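You operate a simulated robot arm through the tools that you are given. There is no shell and no other tool. Be economical: measure what you need, move in short steps, check, and stop when the job is done.

You run a simulated robot arm. Do the job below in one go: nothing can be reset, and whatever is moved stays where it is left.

TASK
Take the red packet and put it on the yellow corn cake.

Only the result counts: the job must be done as asked and must still hold three seconds after the hand-in. Knocking over, shifting, dropping, spilling or breaking anything else fails it.

THE ROBOT
A 7-joint arm with a two-finger parallel gripper, fixed in place. Base frame: the origin is at the foot of the arm, x ahead of it, y to its left, z up. Units: mm, degrees, N and s.
With the tool pointing down near the work surface it reaches from about 240 to 620 mm from the base axis. Its first joint turns from -66.0 to 66.0 degrees. Payload 2.6 kg.
The tool frame sits at the grasp point between the pads (the TCP): z along the fingers, y along the line on which they close. The tips reach 30 mm beyond it. Largest opening 94 mm; finger width 28, thickness 10; the body of the gripper, 50 by 96 mm, starts 55 mm behind the TCP.
Orientation is told as [roll, pitch, yaw] about the base's x, y, z axes, in that order, counted from this pose: with the fingers straight down and closing along the base's y, the tool's x points along the base's -x, its y along +y and its z along -z.

THE INTERFACE
- The arm moves only by the tool send_rows. Its argument "motion" is a list of rows, each an object of numbers (a shift or turn left out is 0, a gripper value left out holds the last): "tx", "ty", "tz": the shift along the tool's x, y, z in m; "rx", "ry", "rz": the turn, a rotation vector about the tool's x, y, z in degrees; "hand": the closure, from 0 (fully open) to 1 (shut). In form: [{"tx": .., "ty": .., "tz": .., "rx": .., "ry": .., "rz": .., "hand": ..}, ...]. A call has 1 to 20 rows; each row is the pose to reach, as a shift and turn from the pose commanded when the call began, along the tool's axes at that moment. A row lasts 0.2 s, in which the tool goes at most 50 mm and 8.6 degrees; a call with a longer step from one row to the next is refused whole, and so is a gripper value outside its range. Where a pose cannot be reached the arm comes as near as it can. A force on the tool above 40 N (or 10 N above the force at the start of the call, whichever is more), or a blocked arm, ends the call early, and 0.2 s more pass. Each finger travels about 72 mm/s and halts on what it meets, pressing with about 36 N; the grip force reading is that of the motor and also rises with nothing between the fingers. The clock runs only during rows and for 0.2 s after the last one: add rows that repeat a pose to give the fingers time. It gives the time, the measured TCP pose, the force on the tool (base axes), the opening and the grip force at its end, in the units of the frame above (readings bear some noise).
- Cameras (640 x 400 px; columns grow to the right, rows downward): "scene" is fixed at [23.6, 420.2, 568.6]; the picture's right is [-0.89, -0.46, 0.00], its down [-0.24, 0.47, -0.85] and it looks along [0.39, -0.75, -0.53] (base axes); focal length 330 px, centre (320, 200). "wrist" rides on the gripper at [76, 14, -103] in the tool frame; the picture's right is [-0.18, 0.98, 0.00], its down [-0.75, -0.14, -0.64] and it looks along [-0.63, -0.12, 0.77] (tool axes); focal length 243 px, centre (320, 200). There is no depth. A picture from a camera that has moved, and an enlarged one, comes with that camera's place and axes in the base frame and with its lens.
- get_image(camera): a new picture of that camera. It takes no simulated time.
- inspect(camera, box): a new picture of the part [left, top, right, bottom] of that camera's present view, enlarged. It takes no simulated time.
- finish_job(): hands the job in; it is judged then, once.

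Go step by step. Nothing tells you positions but the pictures and the camera data: compare them with the known pose of the tool, close in by small moves and look again before you grip or let go. The budget is 90 turns and 38 pictures, counting those below and the enlarged ones. Unless the task says otherwise, let go and move clear before handing in, and close with one line.

The tools are called after ">>>" by a JSON object that holds its "name" and its "arguments". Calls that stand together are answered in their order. send_rows: Moves the arm, as the interface text tells. Its arguments: {"type":"object","properties":{"motion":{"type":"array","items":{"type":"object","properties":{"tx":{"type":"number"},"ty":{"type":"number"},"tz":{"type":"number"},"rx":{"type":"number"},"ry":{"type":"number"},"rz":{"type":"number"},"hand":{"type":"number"}}}}},"required":["motion"]} The other tools are called the same way: get_image (camera) takes a picture; inspect (camera, box) takes an enlarged picture of a part of a camera's view; finish_job () hands the job in.

At the start:

```text
time_s: 0.0
tcp_pos: [462.7, -85.6, 255.6]
tool_rot: [0.1, -0.1, 0.0]
contact_force: [0.2, 0.0, 0.1]
finger_gap: 94.1
finger_force: 0.1
```

scene: 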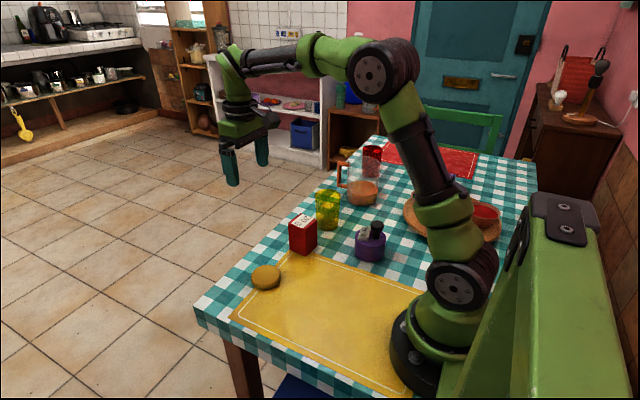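
wrist: 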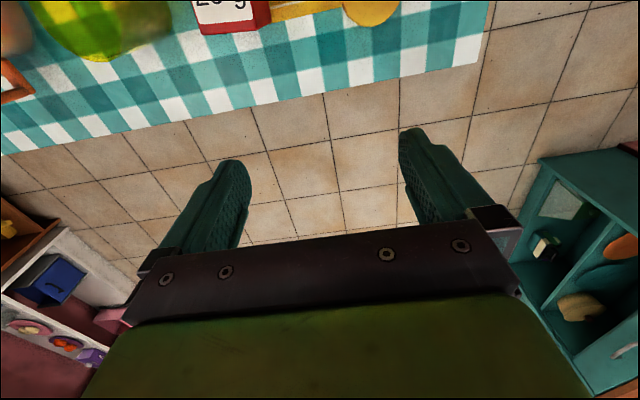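

I see the red packet near (370,-145) and the corn cake near (388,-9), both on the table. I'll look closer at both before moving.

>>> {"name": "inspect", "arguments": {"camera": "scene", "box": [230, 180, 390, 300]}}

>>> {"name": "inspect", "arguments": {"camera": "wrist", "box": [0, 0, 480, 120]}}

```text
3.33 times, centred on (310, 240) of scene
camera zoom: at [23.6, 420.2, 568.6], right [-0.89, -0.46, 0.0], down [-0.24, 0.47, -0.85], along [0.39, -0.75, -0.53], focal length 1101 px, centre (353, 67)
```

zoom: 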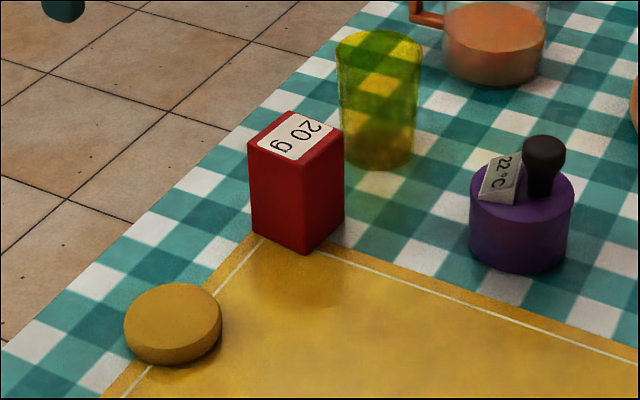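

```text
1.33 times, centred on (240, 60) of wrist
camera zoom: at [386.4, -71.8, 358.4], right [0.18, 0.98, 0.0], down [0.75, -0.14, 0.64], along [0.63, -0.12, -0.77], focal length 324 px, centre (427, 387)
```

zoom: 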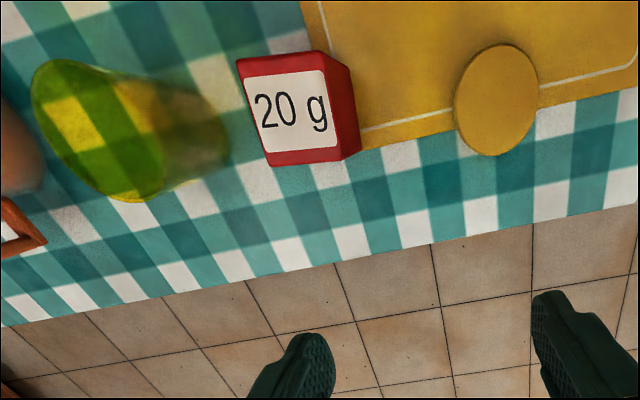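

The packet is about 51×51×85 mm, centred near (370,-156), with a yaw of about -7°. The cake is about 67 mm across and 20 mm high at (389,-16). I'll move above the packet, turned to match it and with the fingers partly open.

>>> {"name": "send_rows", "arguments": {"motion": [{"tx": 0.023, "ty": -0.018, "tz": 0.01, "rz": 2, "hand": 0.1}, {"tx": 0.046, "ty": -0.035, "tz": 0.025, "rz": 4, "hand": 0.15}, {"tx": 0.07, "ty": -0.053, "tz": 0.045, "rz": 6, "hand": 0.15}, {"tx": 0.0927, "ty": -0.0704, "tz": 0.065, "rz": 7, "hand": 0.15}, {"tx": 0.0927, "ty": -0.0704, "tz": 0.065, "rz": 7, "hand": 0.15}]}}

>>> {"name": "get_image", "arguments": {"camera": "wrist"}}

>>> {"name": "inspect", "arguments": {"camera": "scene", "box": [230, 120, 390, 300]}}

```text
time_s: 1.2
tcp_pos: [372.3, -157.7, 189.1]
tool_rot: [0.1, 0.0, -7.1]
contact_force: [-0.2, 0.7, -0.1]
finger_gap: 79.6
finger_force: 0.1
```

```text
33 pictures are left
camera wrist: at [298.4, -134.5, 292.6], right [0.3, 0.95, 0.0], down [0.73, -0.23, 0.64], along [0.61, -0.19, -0.77], focal length 243 px, centre (320, 200)
```

wrist: 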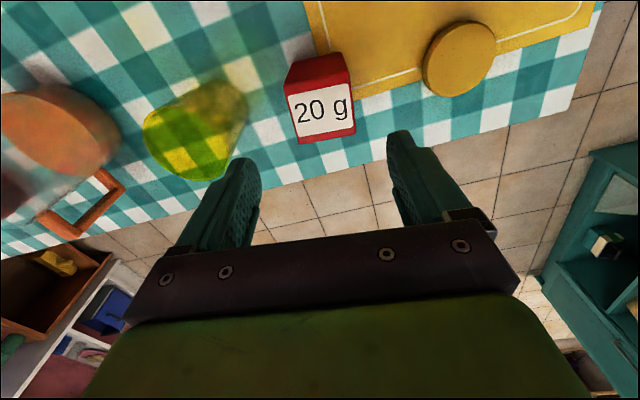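

```text
2.22 times, centred on (310, 210) of scene
camera zoom: at [23.6, 420.1, 568.6], right [-0.89, -0.46, 0.0], down [-0.24, 0.47, -0.85], along [0.39, -0.75, -0.53], focal length 734 px, centre (342, 178)
```

zoom: 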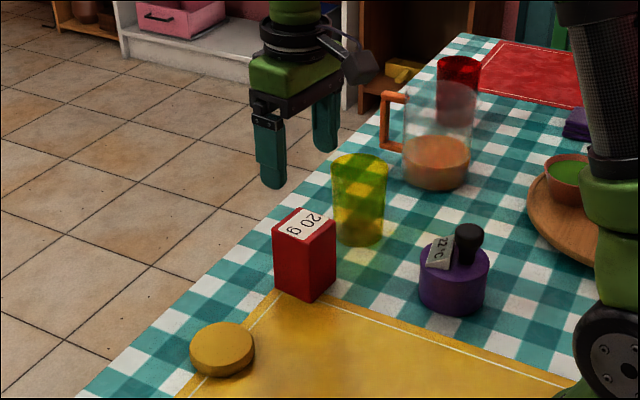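

The tool is over the packet, which I put at (373,-155) with yaw -7.5°. There's about 14 mm of room each side, so I'll go straight down to z≈50 and check before gripping.

>>> {"name": "send_rows", "arguments": {"motion": [{"ty": 0.0025, "tz": 0.02}, {"ty": 0.0025, "tz": 0.045}, {"ty": 0.0025, "tz": 0.065}, {"ty": 0.0025, "tz": 0.085}, {"ty": 0.0025, "tz": 0.105}, {"ty": 0.0025, "tz": 0.125}, {"ty": 0.0025, "tz": 0.138}, {"ty": 0.0025, "tz": 0.138}]}}

>>> {"name": "get_image", "arguments": {"camera": "wrist"}}

>>> {"name": "inspect", "arguments": {"camera": "scene", "box": [230, 180, 390, 300]}}

```text
time_s: 3.0
tcp_pos: [372.2, -155.0, 51.4]
tool_rot: [-0.1, 0.0, -7.0]
contact_force: [-0.5, 0.4, -0.4]
finger_gap: 80.1
finger_force: 0.0
```

```text
31 pictures are left
camera wrist: at [297.5, -132.4, 154.9], right [0.3, 0.95, 0.0], down [0.73, -0.23, 0.64], along [0.61, -0.19, -0.77], focal length 243 px, centre (320, 200)
```

wrist: 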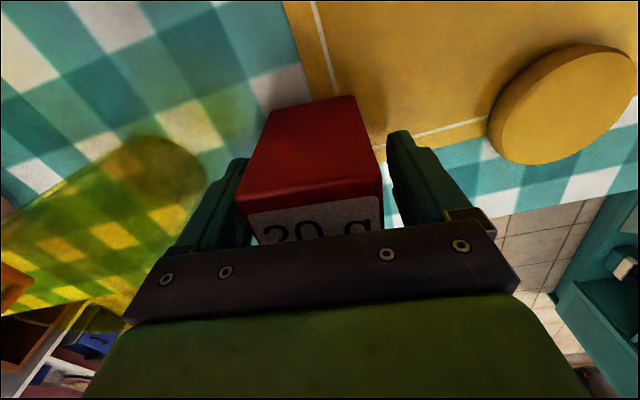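

```text
3.33 times, centred on (310, 240) of scene
camera zoom: at [23.6, 420.2, 568.6], right [-0.89, -0.46, 0.0], down [-0.24, 0.47, -0.85], along [0.39, -0.75, -0.53], focal length 1101 px, centre (353, 67)
```

zoom: 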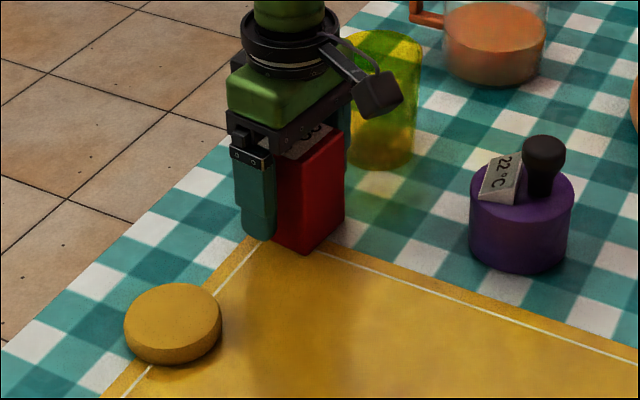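

The fingers straddle the packet with room on both sides. I'll close on it.

>>> {"name": "send_rows", "arguments": {"motion": [{"hand": 0.4}, {"hand": 0.6}, {"hand": 0.6}, {"hand": 0.6}, {"hand": 0.6}]}}

>>> {"name": "inspect", "arguments": {"camera": "scene", "box": [230, 180, 390, 300]}}

```text
time_s: 4.2
tcp_pos: [371.4, -155.6, 52.0]
tool_rot: [-0.1, 0.1, -7.0]
contact_force: [0.0, -0.2, -0.6]
finger_gap: 57.5
finger_force: 36.0
```

```text
3.33 times, centred on (310, 240) of scene
camera zoom: at [23.6, 420.2, 568.6], right [-0.89, -0.46, 0.0], down [-0.24, 0.47, -0.85], along [0.39, -0.75, -0.53], focal length 1101 px, centre (353, 67)
```

zoom: 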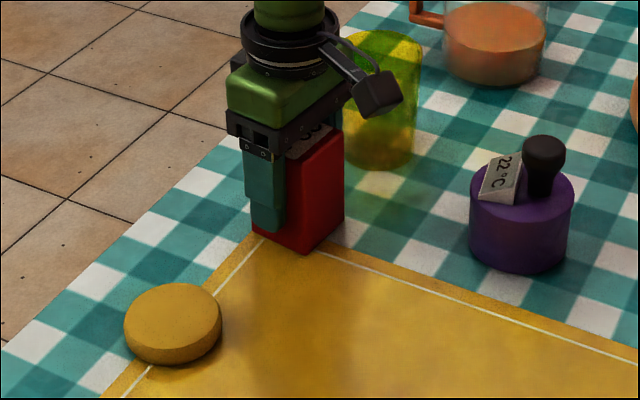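

The packet is gripped at 57 mm wide. I'll lift it 60 mm and check the hold.

>>> {"name": "send_rows", "arguments": {"motion": [{"tz": -0.005}, {"tz": -0.015}, {"tz": -0.03}, {"tz": -0.045}, {"tz": -0.06}, {"tz": -0.06}]}}

>>> {"name": "inspect", "arguments": {"camera": "scene", "box": [230, 160, 390, 300]}}

```text
time_s: 5.6
tcp_pos: [371.9, -155.1, 112.1]
tool_rot: [0.0, 0.0, -7.1]
contact_force: [0.1, 0.5, -1.2]
finger_gap: 57.2
finger_force: 36.3
```

```text
2.86 times, centred on (310, 230) of scene
camera zoom: at [23.6, 420.2, 568.6], right [-0.89, -0.46, 0.0], down [-0.24, 0.47, -0.85], along [0.39, -0.75, -0.53], focal length 944 px, centre (349, 114)
```

zoom: 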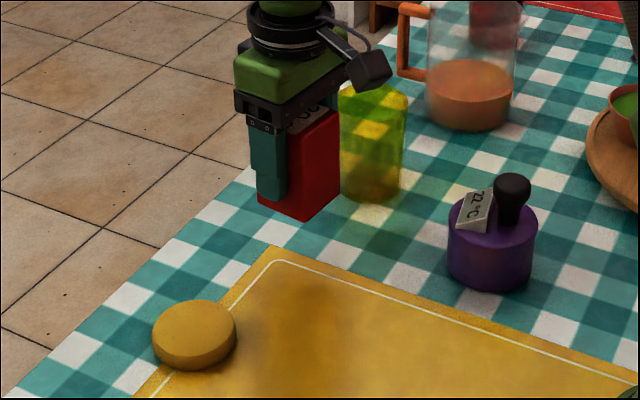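

The packet lifted cleanly. I'll carry it above the corn cake at this height.

>>> {"name": "send_rows", "arguments": {"motion": [{"tx": -0.0005, "ty": 0.015}, {"tx": -0.001, "ty": 0.035}, {"tx": -0.0015, "ty": 0.055}, {"tx": -0.002, "ty": 0.075}, {"tx": -0.003, "ty": 0.095}, {"tx": -0.003, "ty": 0.115}, {"tx": -0.004, "ty": 0.132}, {"tx": -0.004, "ty": 0.14}, {"tx": -0.004, "ty": 0.14}]}}

>>> {"name": "inspect", "arguments": {"camera": "scene", "box": [200, 190, 340, 310]}}

>>> {"name": "get_image", "arguments": {"camera": "wrist"}}

```text
time_s: 7.6
tcp_pos: [390.2, -14.0, 111.6]
tool_rot: [0.0, 0.0, -7.0]
contact_force: [-0.8, 0.0, 0.1]
finger_gap: 57.3
finger_force: 36.2
```

```text
3.33 times, centred on (270, 250) of scene
camera zoom: at [23.6, 420.2, 568.6], right [-0.89, -0.46, 0.0], down [-0.24, 0.47, -0.85], along [0.39, -0.75, -0.53], focal length 1101 px, centre (487, 33)
```

zoom: 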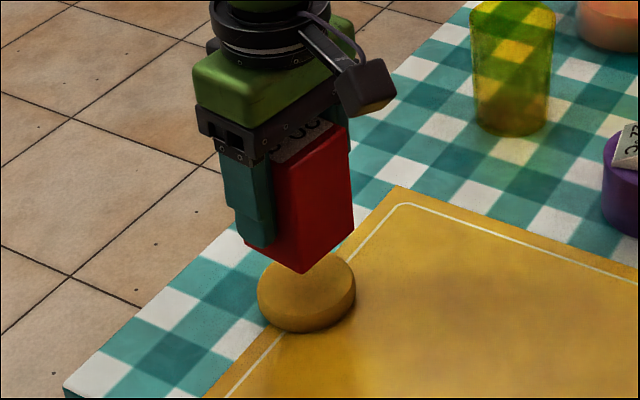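

```text
26 pictures are left
camera wrist: at [317.1, 8.4, 214.0], right [0.3, 0.95, 0.0], down [0.73, -0.23, 0.64], along [0.61, -0.19, -0.77], focal length 243 px, centre (320, 200)
```

wrist: 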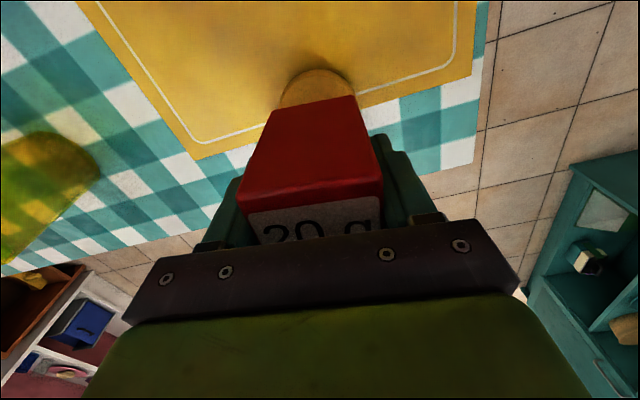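

The packet is over the cake to within about 2 mm in both views. I'll lower it most of the way, then creep down while watching the force.

>>> {"name": "send_rows", "arguments": {"motion": [{"tz": 0.008}, {"tz": 0.016}, {"tz": 0.024}, {"tz": 0.03}, {"tz": 0.034}, {"tz": 0.034}]}}

>>> {"name": "inspect", "arguments": {"camera": "scene", "box": [230, 230, 310, 300]}}

>>> {"name": "get_image", "arguments": {"camera": "wrist"}}

```text
time_s: 9.0
tcp_pos: [391.4, -16.9, 77.6]
tool_rot: [0.2, -0.1, -7.0]
contact_force: [-0.1, 0.9, 0.2]
finger_gap: 57.5
finger_force: 35.7
```

```text
5.71 times, centred on (270, 265) of scene
camera zoom: at [23.6, 420.2, 568.6], right [-0.89, -0.46, 0.0], down [-0.24, 0.47, -0.85], along [0.39, -0.75, -0.53], focal length 1887 px, centre (606, -171)
```

zoom: 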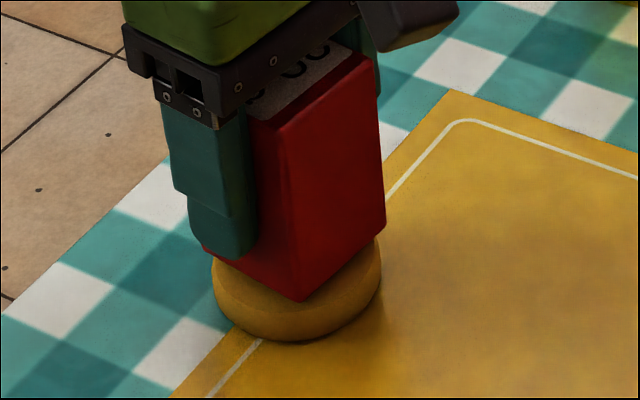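

```text
24 pictures are left
camera wrist: at [316.7, 7.2, 181.2], right [0.3, 0.95, 0.0], down [0.73, -0.23, 0.64], along [0.61, -0.19, -0.77], focal length 243 px, centre (320, 200)
```

wrist: 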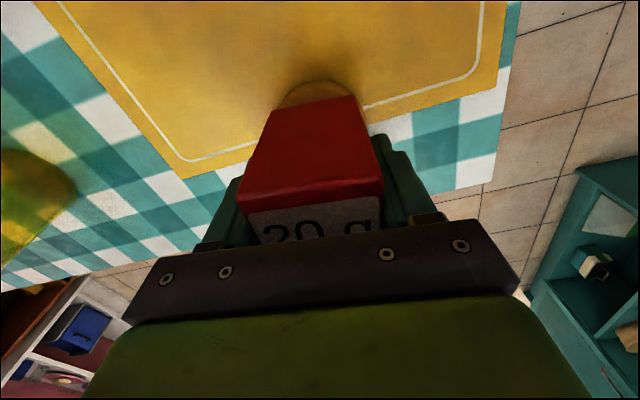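

It's well centred and about 6 mm above the cake. I'll creep down.

>>> {"name": "send_rows", "arguments": {"motion": [{"tz": 0.001}, {"tz": 0.002}, {"tz": 0.003}, {"tz": 0.004}, {"tz": 0.004}]}}

>>> {"name": "inspect", "arguments": {"camera": "scene", "box": [240, 240, 300, 300]}}

```text
time_s: 10.2
tcp_pos: [391.8, -15.5, 75.1]
tool_rot: [0.0, -0.1, -7.1]
contact_force: [0.0, 0.3, -0.6]
finger_gap: 57.5
finger_force: 35.5
```

```text
6.67 times, centred on (270, 270) of scene
camera zoom: at [23.6, 420.2, 568.6], right [-0.89, -0.46, 0.0], down [-0.24, 0.47, -0.85], along [0.39, -0.75, -0.53], focal length 2202 px, centre (653, -267)
```

zoom: 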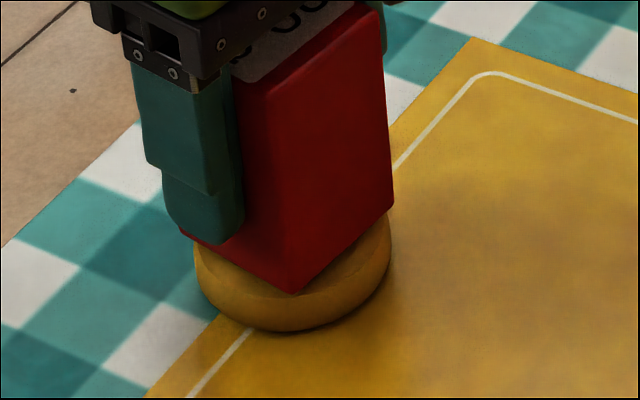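

There's no contact yet. I'll keep going down a millimetre at a time.

>>> {"name": "send_rows", "arguments": {"motion": [{"tz": 0.0005}, {"tz": 0.001}, {"tz": 0.0015}, {"tz": 0.0015}]}}

```text
time_s: 11.2
tcp_pos: [391.3, -15.4, 74.3]
tool_rot: [0.1, 0.0, -7.0]
contact_force: [0.0, -0.2, -0.7]
finger_gap: 57.3
finger_force: 36.3
```

>>> {"name": "send_rows", "arguments": {"motion": [{"tz": 0.0005}, {"tz": 0.001}, {"tz": 0.0015}, {"tz": 0.0015}]}}

>>> {"name": "inspect", "arguments": {"camera": "scene", "box": [240, 240, 300, 300]}}

```text
time_s: 12.2
tcp_pos: [391.2, -16.1, 72.5]
tool_rot: [0.1, 0.0, -7.0]
contact_force: [-0.4, 0.1, 0.1]
finger_gap: 57.2
finger_force: 36.6
```

```text
6.67 times, centred on (270, 270) of scene
camera zoom: at [23.6, 420.2, 568.6], right [-0.89, -0.46, 0.0], down [-0.24, 0.47, -0.85], along [0.39, -0.75, -0.53], focal length 2202 px, centre (653, -267)
```

zoom: 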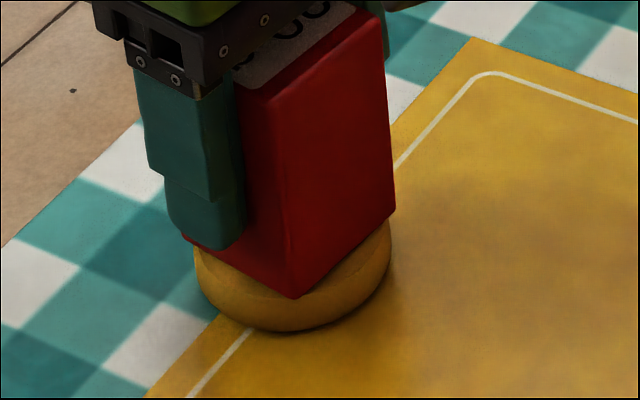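

There's still no reaction force, so I'll creep further.

>>> {"name": "send_rows", "arguments": {"motion": [{"tz": 0.0005}, {"tz": 0.001}, {"tz": 0.0015}, {"tz": 0.0015}]}}

```text
time_s: 13.2
tcp_pos: [393.0, -15.9, 69.8]
tool_rot: [-0.1, -0.1, -7.0]
contact_force: [-5.8, 0.6, 28.9]
finger_gap: 57.2
finger_force: 36.3
```

Contact is made, with about 29 N of pressure. I'll back off slightly so it rests lightly.

>>> {"name": "send_rows", "arguments": {"motion": [{"tz": -0.0005}, {"tz": -0.0008}, {"tz": -0.0008}]}}

>>> {"name": "inspect", "arguments": {"camera": "scene", "box": [240, 240, 300, 300]}}

```text
time_s: 14.0
tcp_pos: [393.1, -14.2, 71.4]
tool_rot: [0.0, -0.2, -6.9]
contact_force: [5.9, 2.1, 20.9]
finger_gap: 57.2
finger_force: 36.0
```

```text
6.67 times, centred on (270, 270) of scene
camera zoom: at [23.5, 420.2, 568.6], right [-0.89, -0.46, 0.0], down [-0.24, 0.47, -0.85], along [0.39, -0.75, -0.53], focal length 2202 px, centre (653, -267)
```

zoom: 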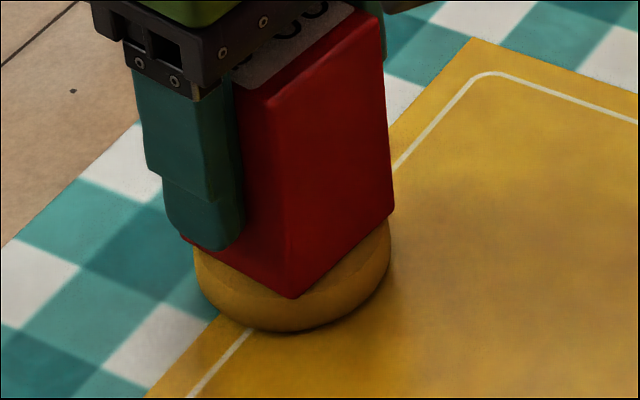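

>>> {"name": "send_rows", "arguments": {"motion": [{"tz": -0.0005}, {"tz": -0.0007}, {"tz": -0.0007}]}}

```text
time_s: 14.8
tcp_pos: [390.0, -15.3, 71.5]
tool_rot: [-0.1, 0.2, -7.1]
contact_force: [1.9, -0.2, 5.9]
finger_gap: 57.2
finger_force: 36.0
```

The contact is now light, about 6 N. I'll open the fingers gradually and look.

>>> {"name": "send_rows", "arguments": {"motion": [{"hand": 0.36}, {"hand": 0.3}, {"hand": 0.22}, {"hand": 0.12}, {"hand": 0.1}, {"hand": 0.1}]}}

>>> {"name": "inspect", "arguments": {"camera": "scene", "box": [230, 230, 310, 300]}}

>>> {"name": "get_image", "arguments": {"camera": "wrist"}}

```text
time_s: 16.2
tcp_pos: [390.9, -15.6, 72.2]
tool_rot: [0.1, -0.1, -7.0]
contact_force: [-0.2, 0.4, 0.1]
finger_gap: 84.7
finger_force: 0.0
```

```text
5.71 times, centred on (270, 265) of scene
camera zoom: at [23.6, 420.2, 568.6], right [-0.89, -0.46, 0.0], down [-0.24, 0.47, -0.85], along [0.39, -0.75, -0.53], focal length 1887 px, centre (606, -171)
```

zoom: 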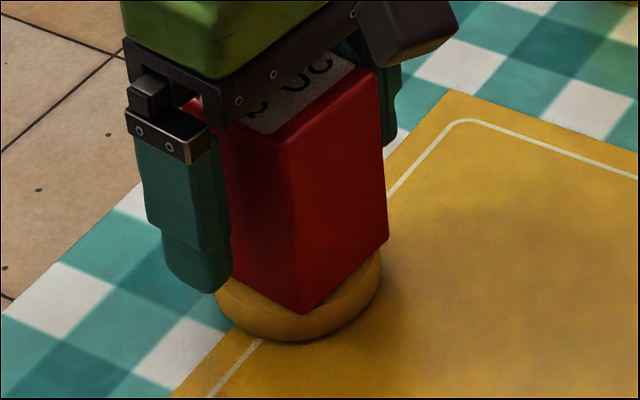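

```text
19 pictures are left
camera wrist: at [317.1, 7.5, 175.1], right [0.3, 0.95, 0.0], down [0.73, -0.23, 0.64], along [0.61, -0.19, -0.77], focal length 243 px, centre (320, 200)
```

wrist: 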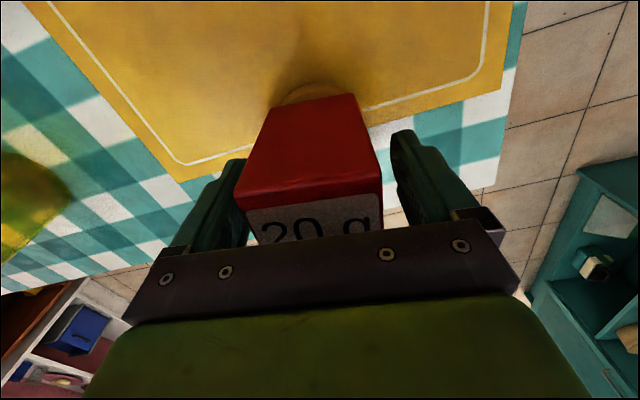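

The packet stands upright on the cake with both fingers clear. I'll rise straight up.

>>> {"name": "send_rows", "arguments": {"motion": [{"tz": -0.01}, {"tz": -0.025}, {"tz": -0.045}, {"tz": -0.065}, {"tz": -0.09}, {"tz": -0.12}, {"tz": -0.14}, {"tz": -0.14}, {"tz": -0.14}, {"tz": -0.14}, {"tz": -0.14}]}}

>>> {"name": "get_image", "arguments": {"camera": "scene"}}

>>> {"name": "inspect", "arguments": {"camera": "scene", "box": [230, 230, 310, 300]}}

```text
time_s: 18.6
tcp_pos: [390.5, -15.7, 210.8]
tool_rot: [0.0, 0.0, -7.1]
contact_force: [-0.3, -0.7, 0.6]
finger_gap: 84.5
finger_force: 0.0
```

```text
18 pictures are left
```

scene: 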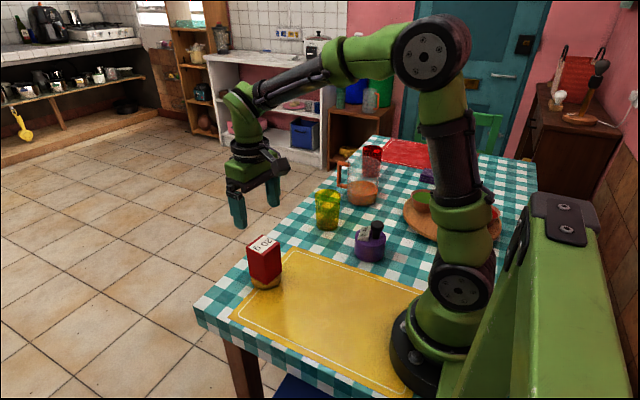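

```text
5.71 times, centred on (270, 265) of scene
camera zoom: at [23.6, 420.2, 568.6], right [-0.89, -0.46, 0.0], down [-0.24, 0.47, -0.85], along [0.39, -0.75, -0.53], focal length 1887 px, centre (606, -171)
```

zoom: 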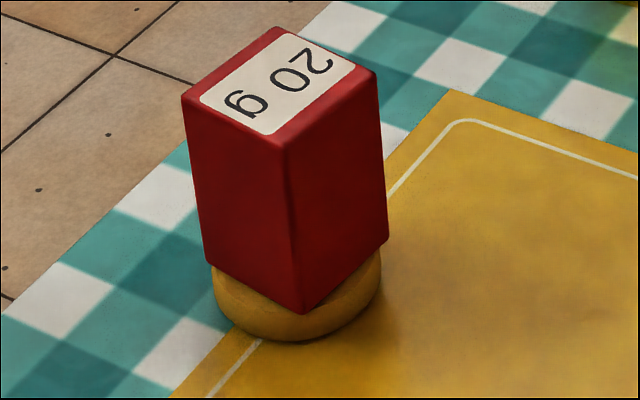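

The packet stands steady and centred on the cake, the hand is clear, and nothing else has moved. I'll hand in.

>>> {"name": "finish_job", "arguments": {}}

```text
The job is handed in.
```

The red packet is standing on the yellow corn cake, released and upright, with the arm clear and nothing else disturbed.
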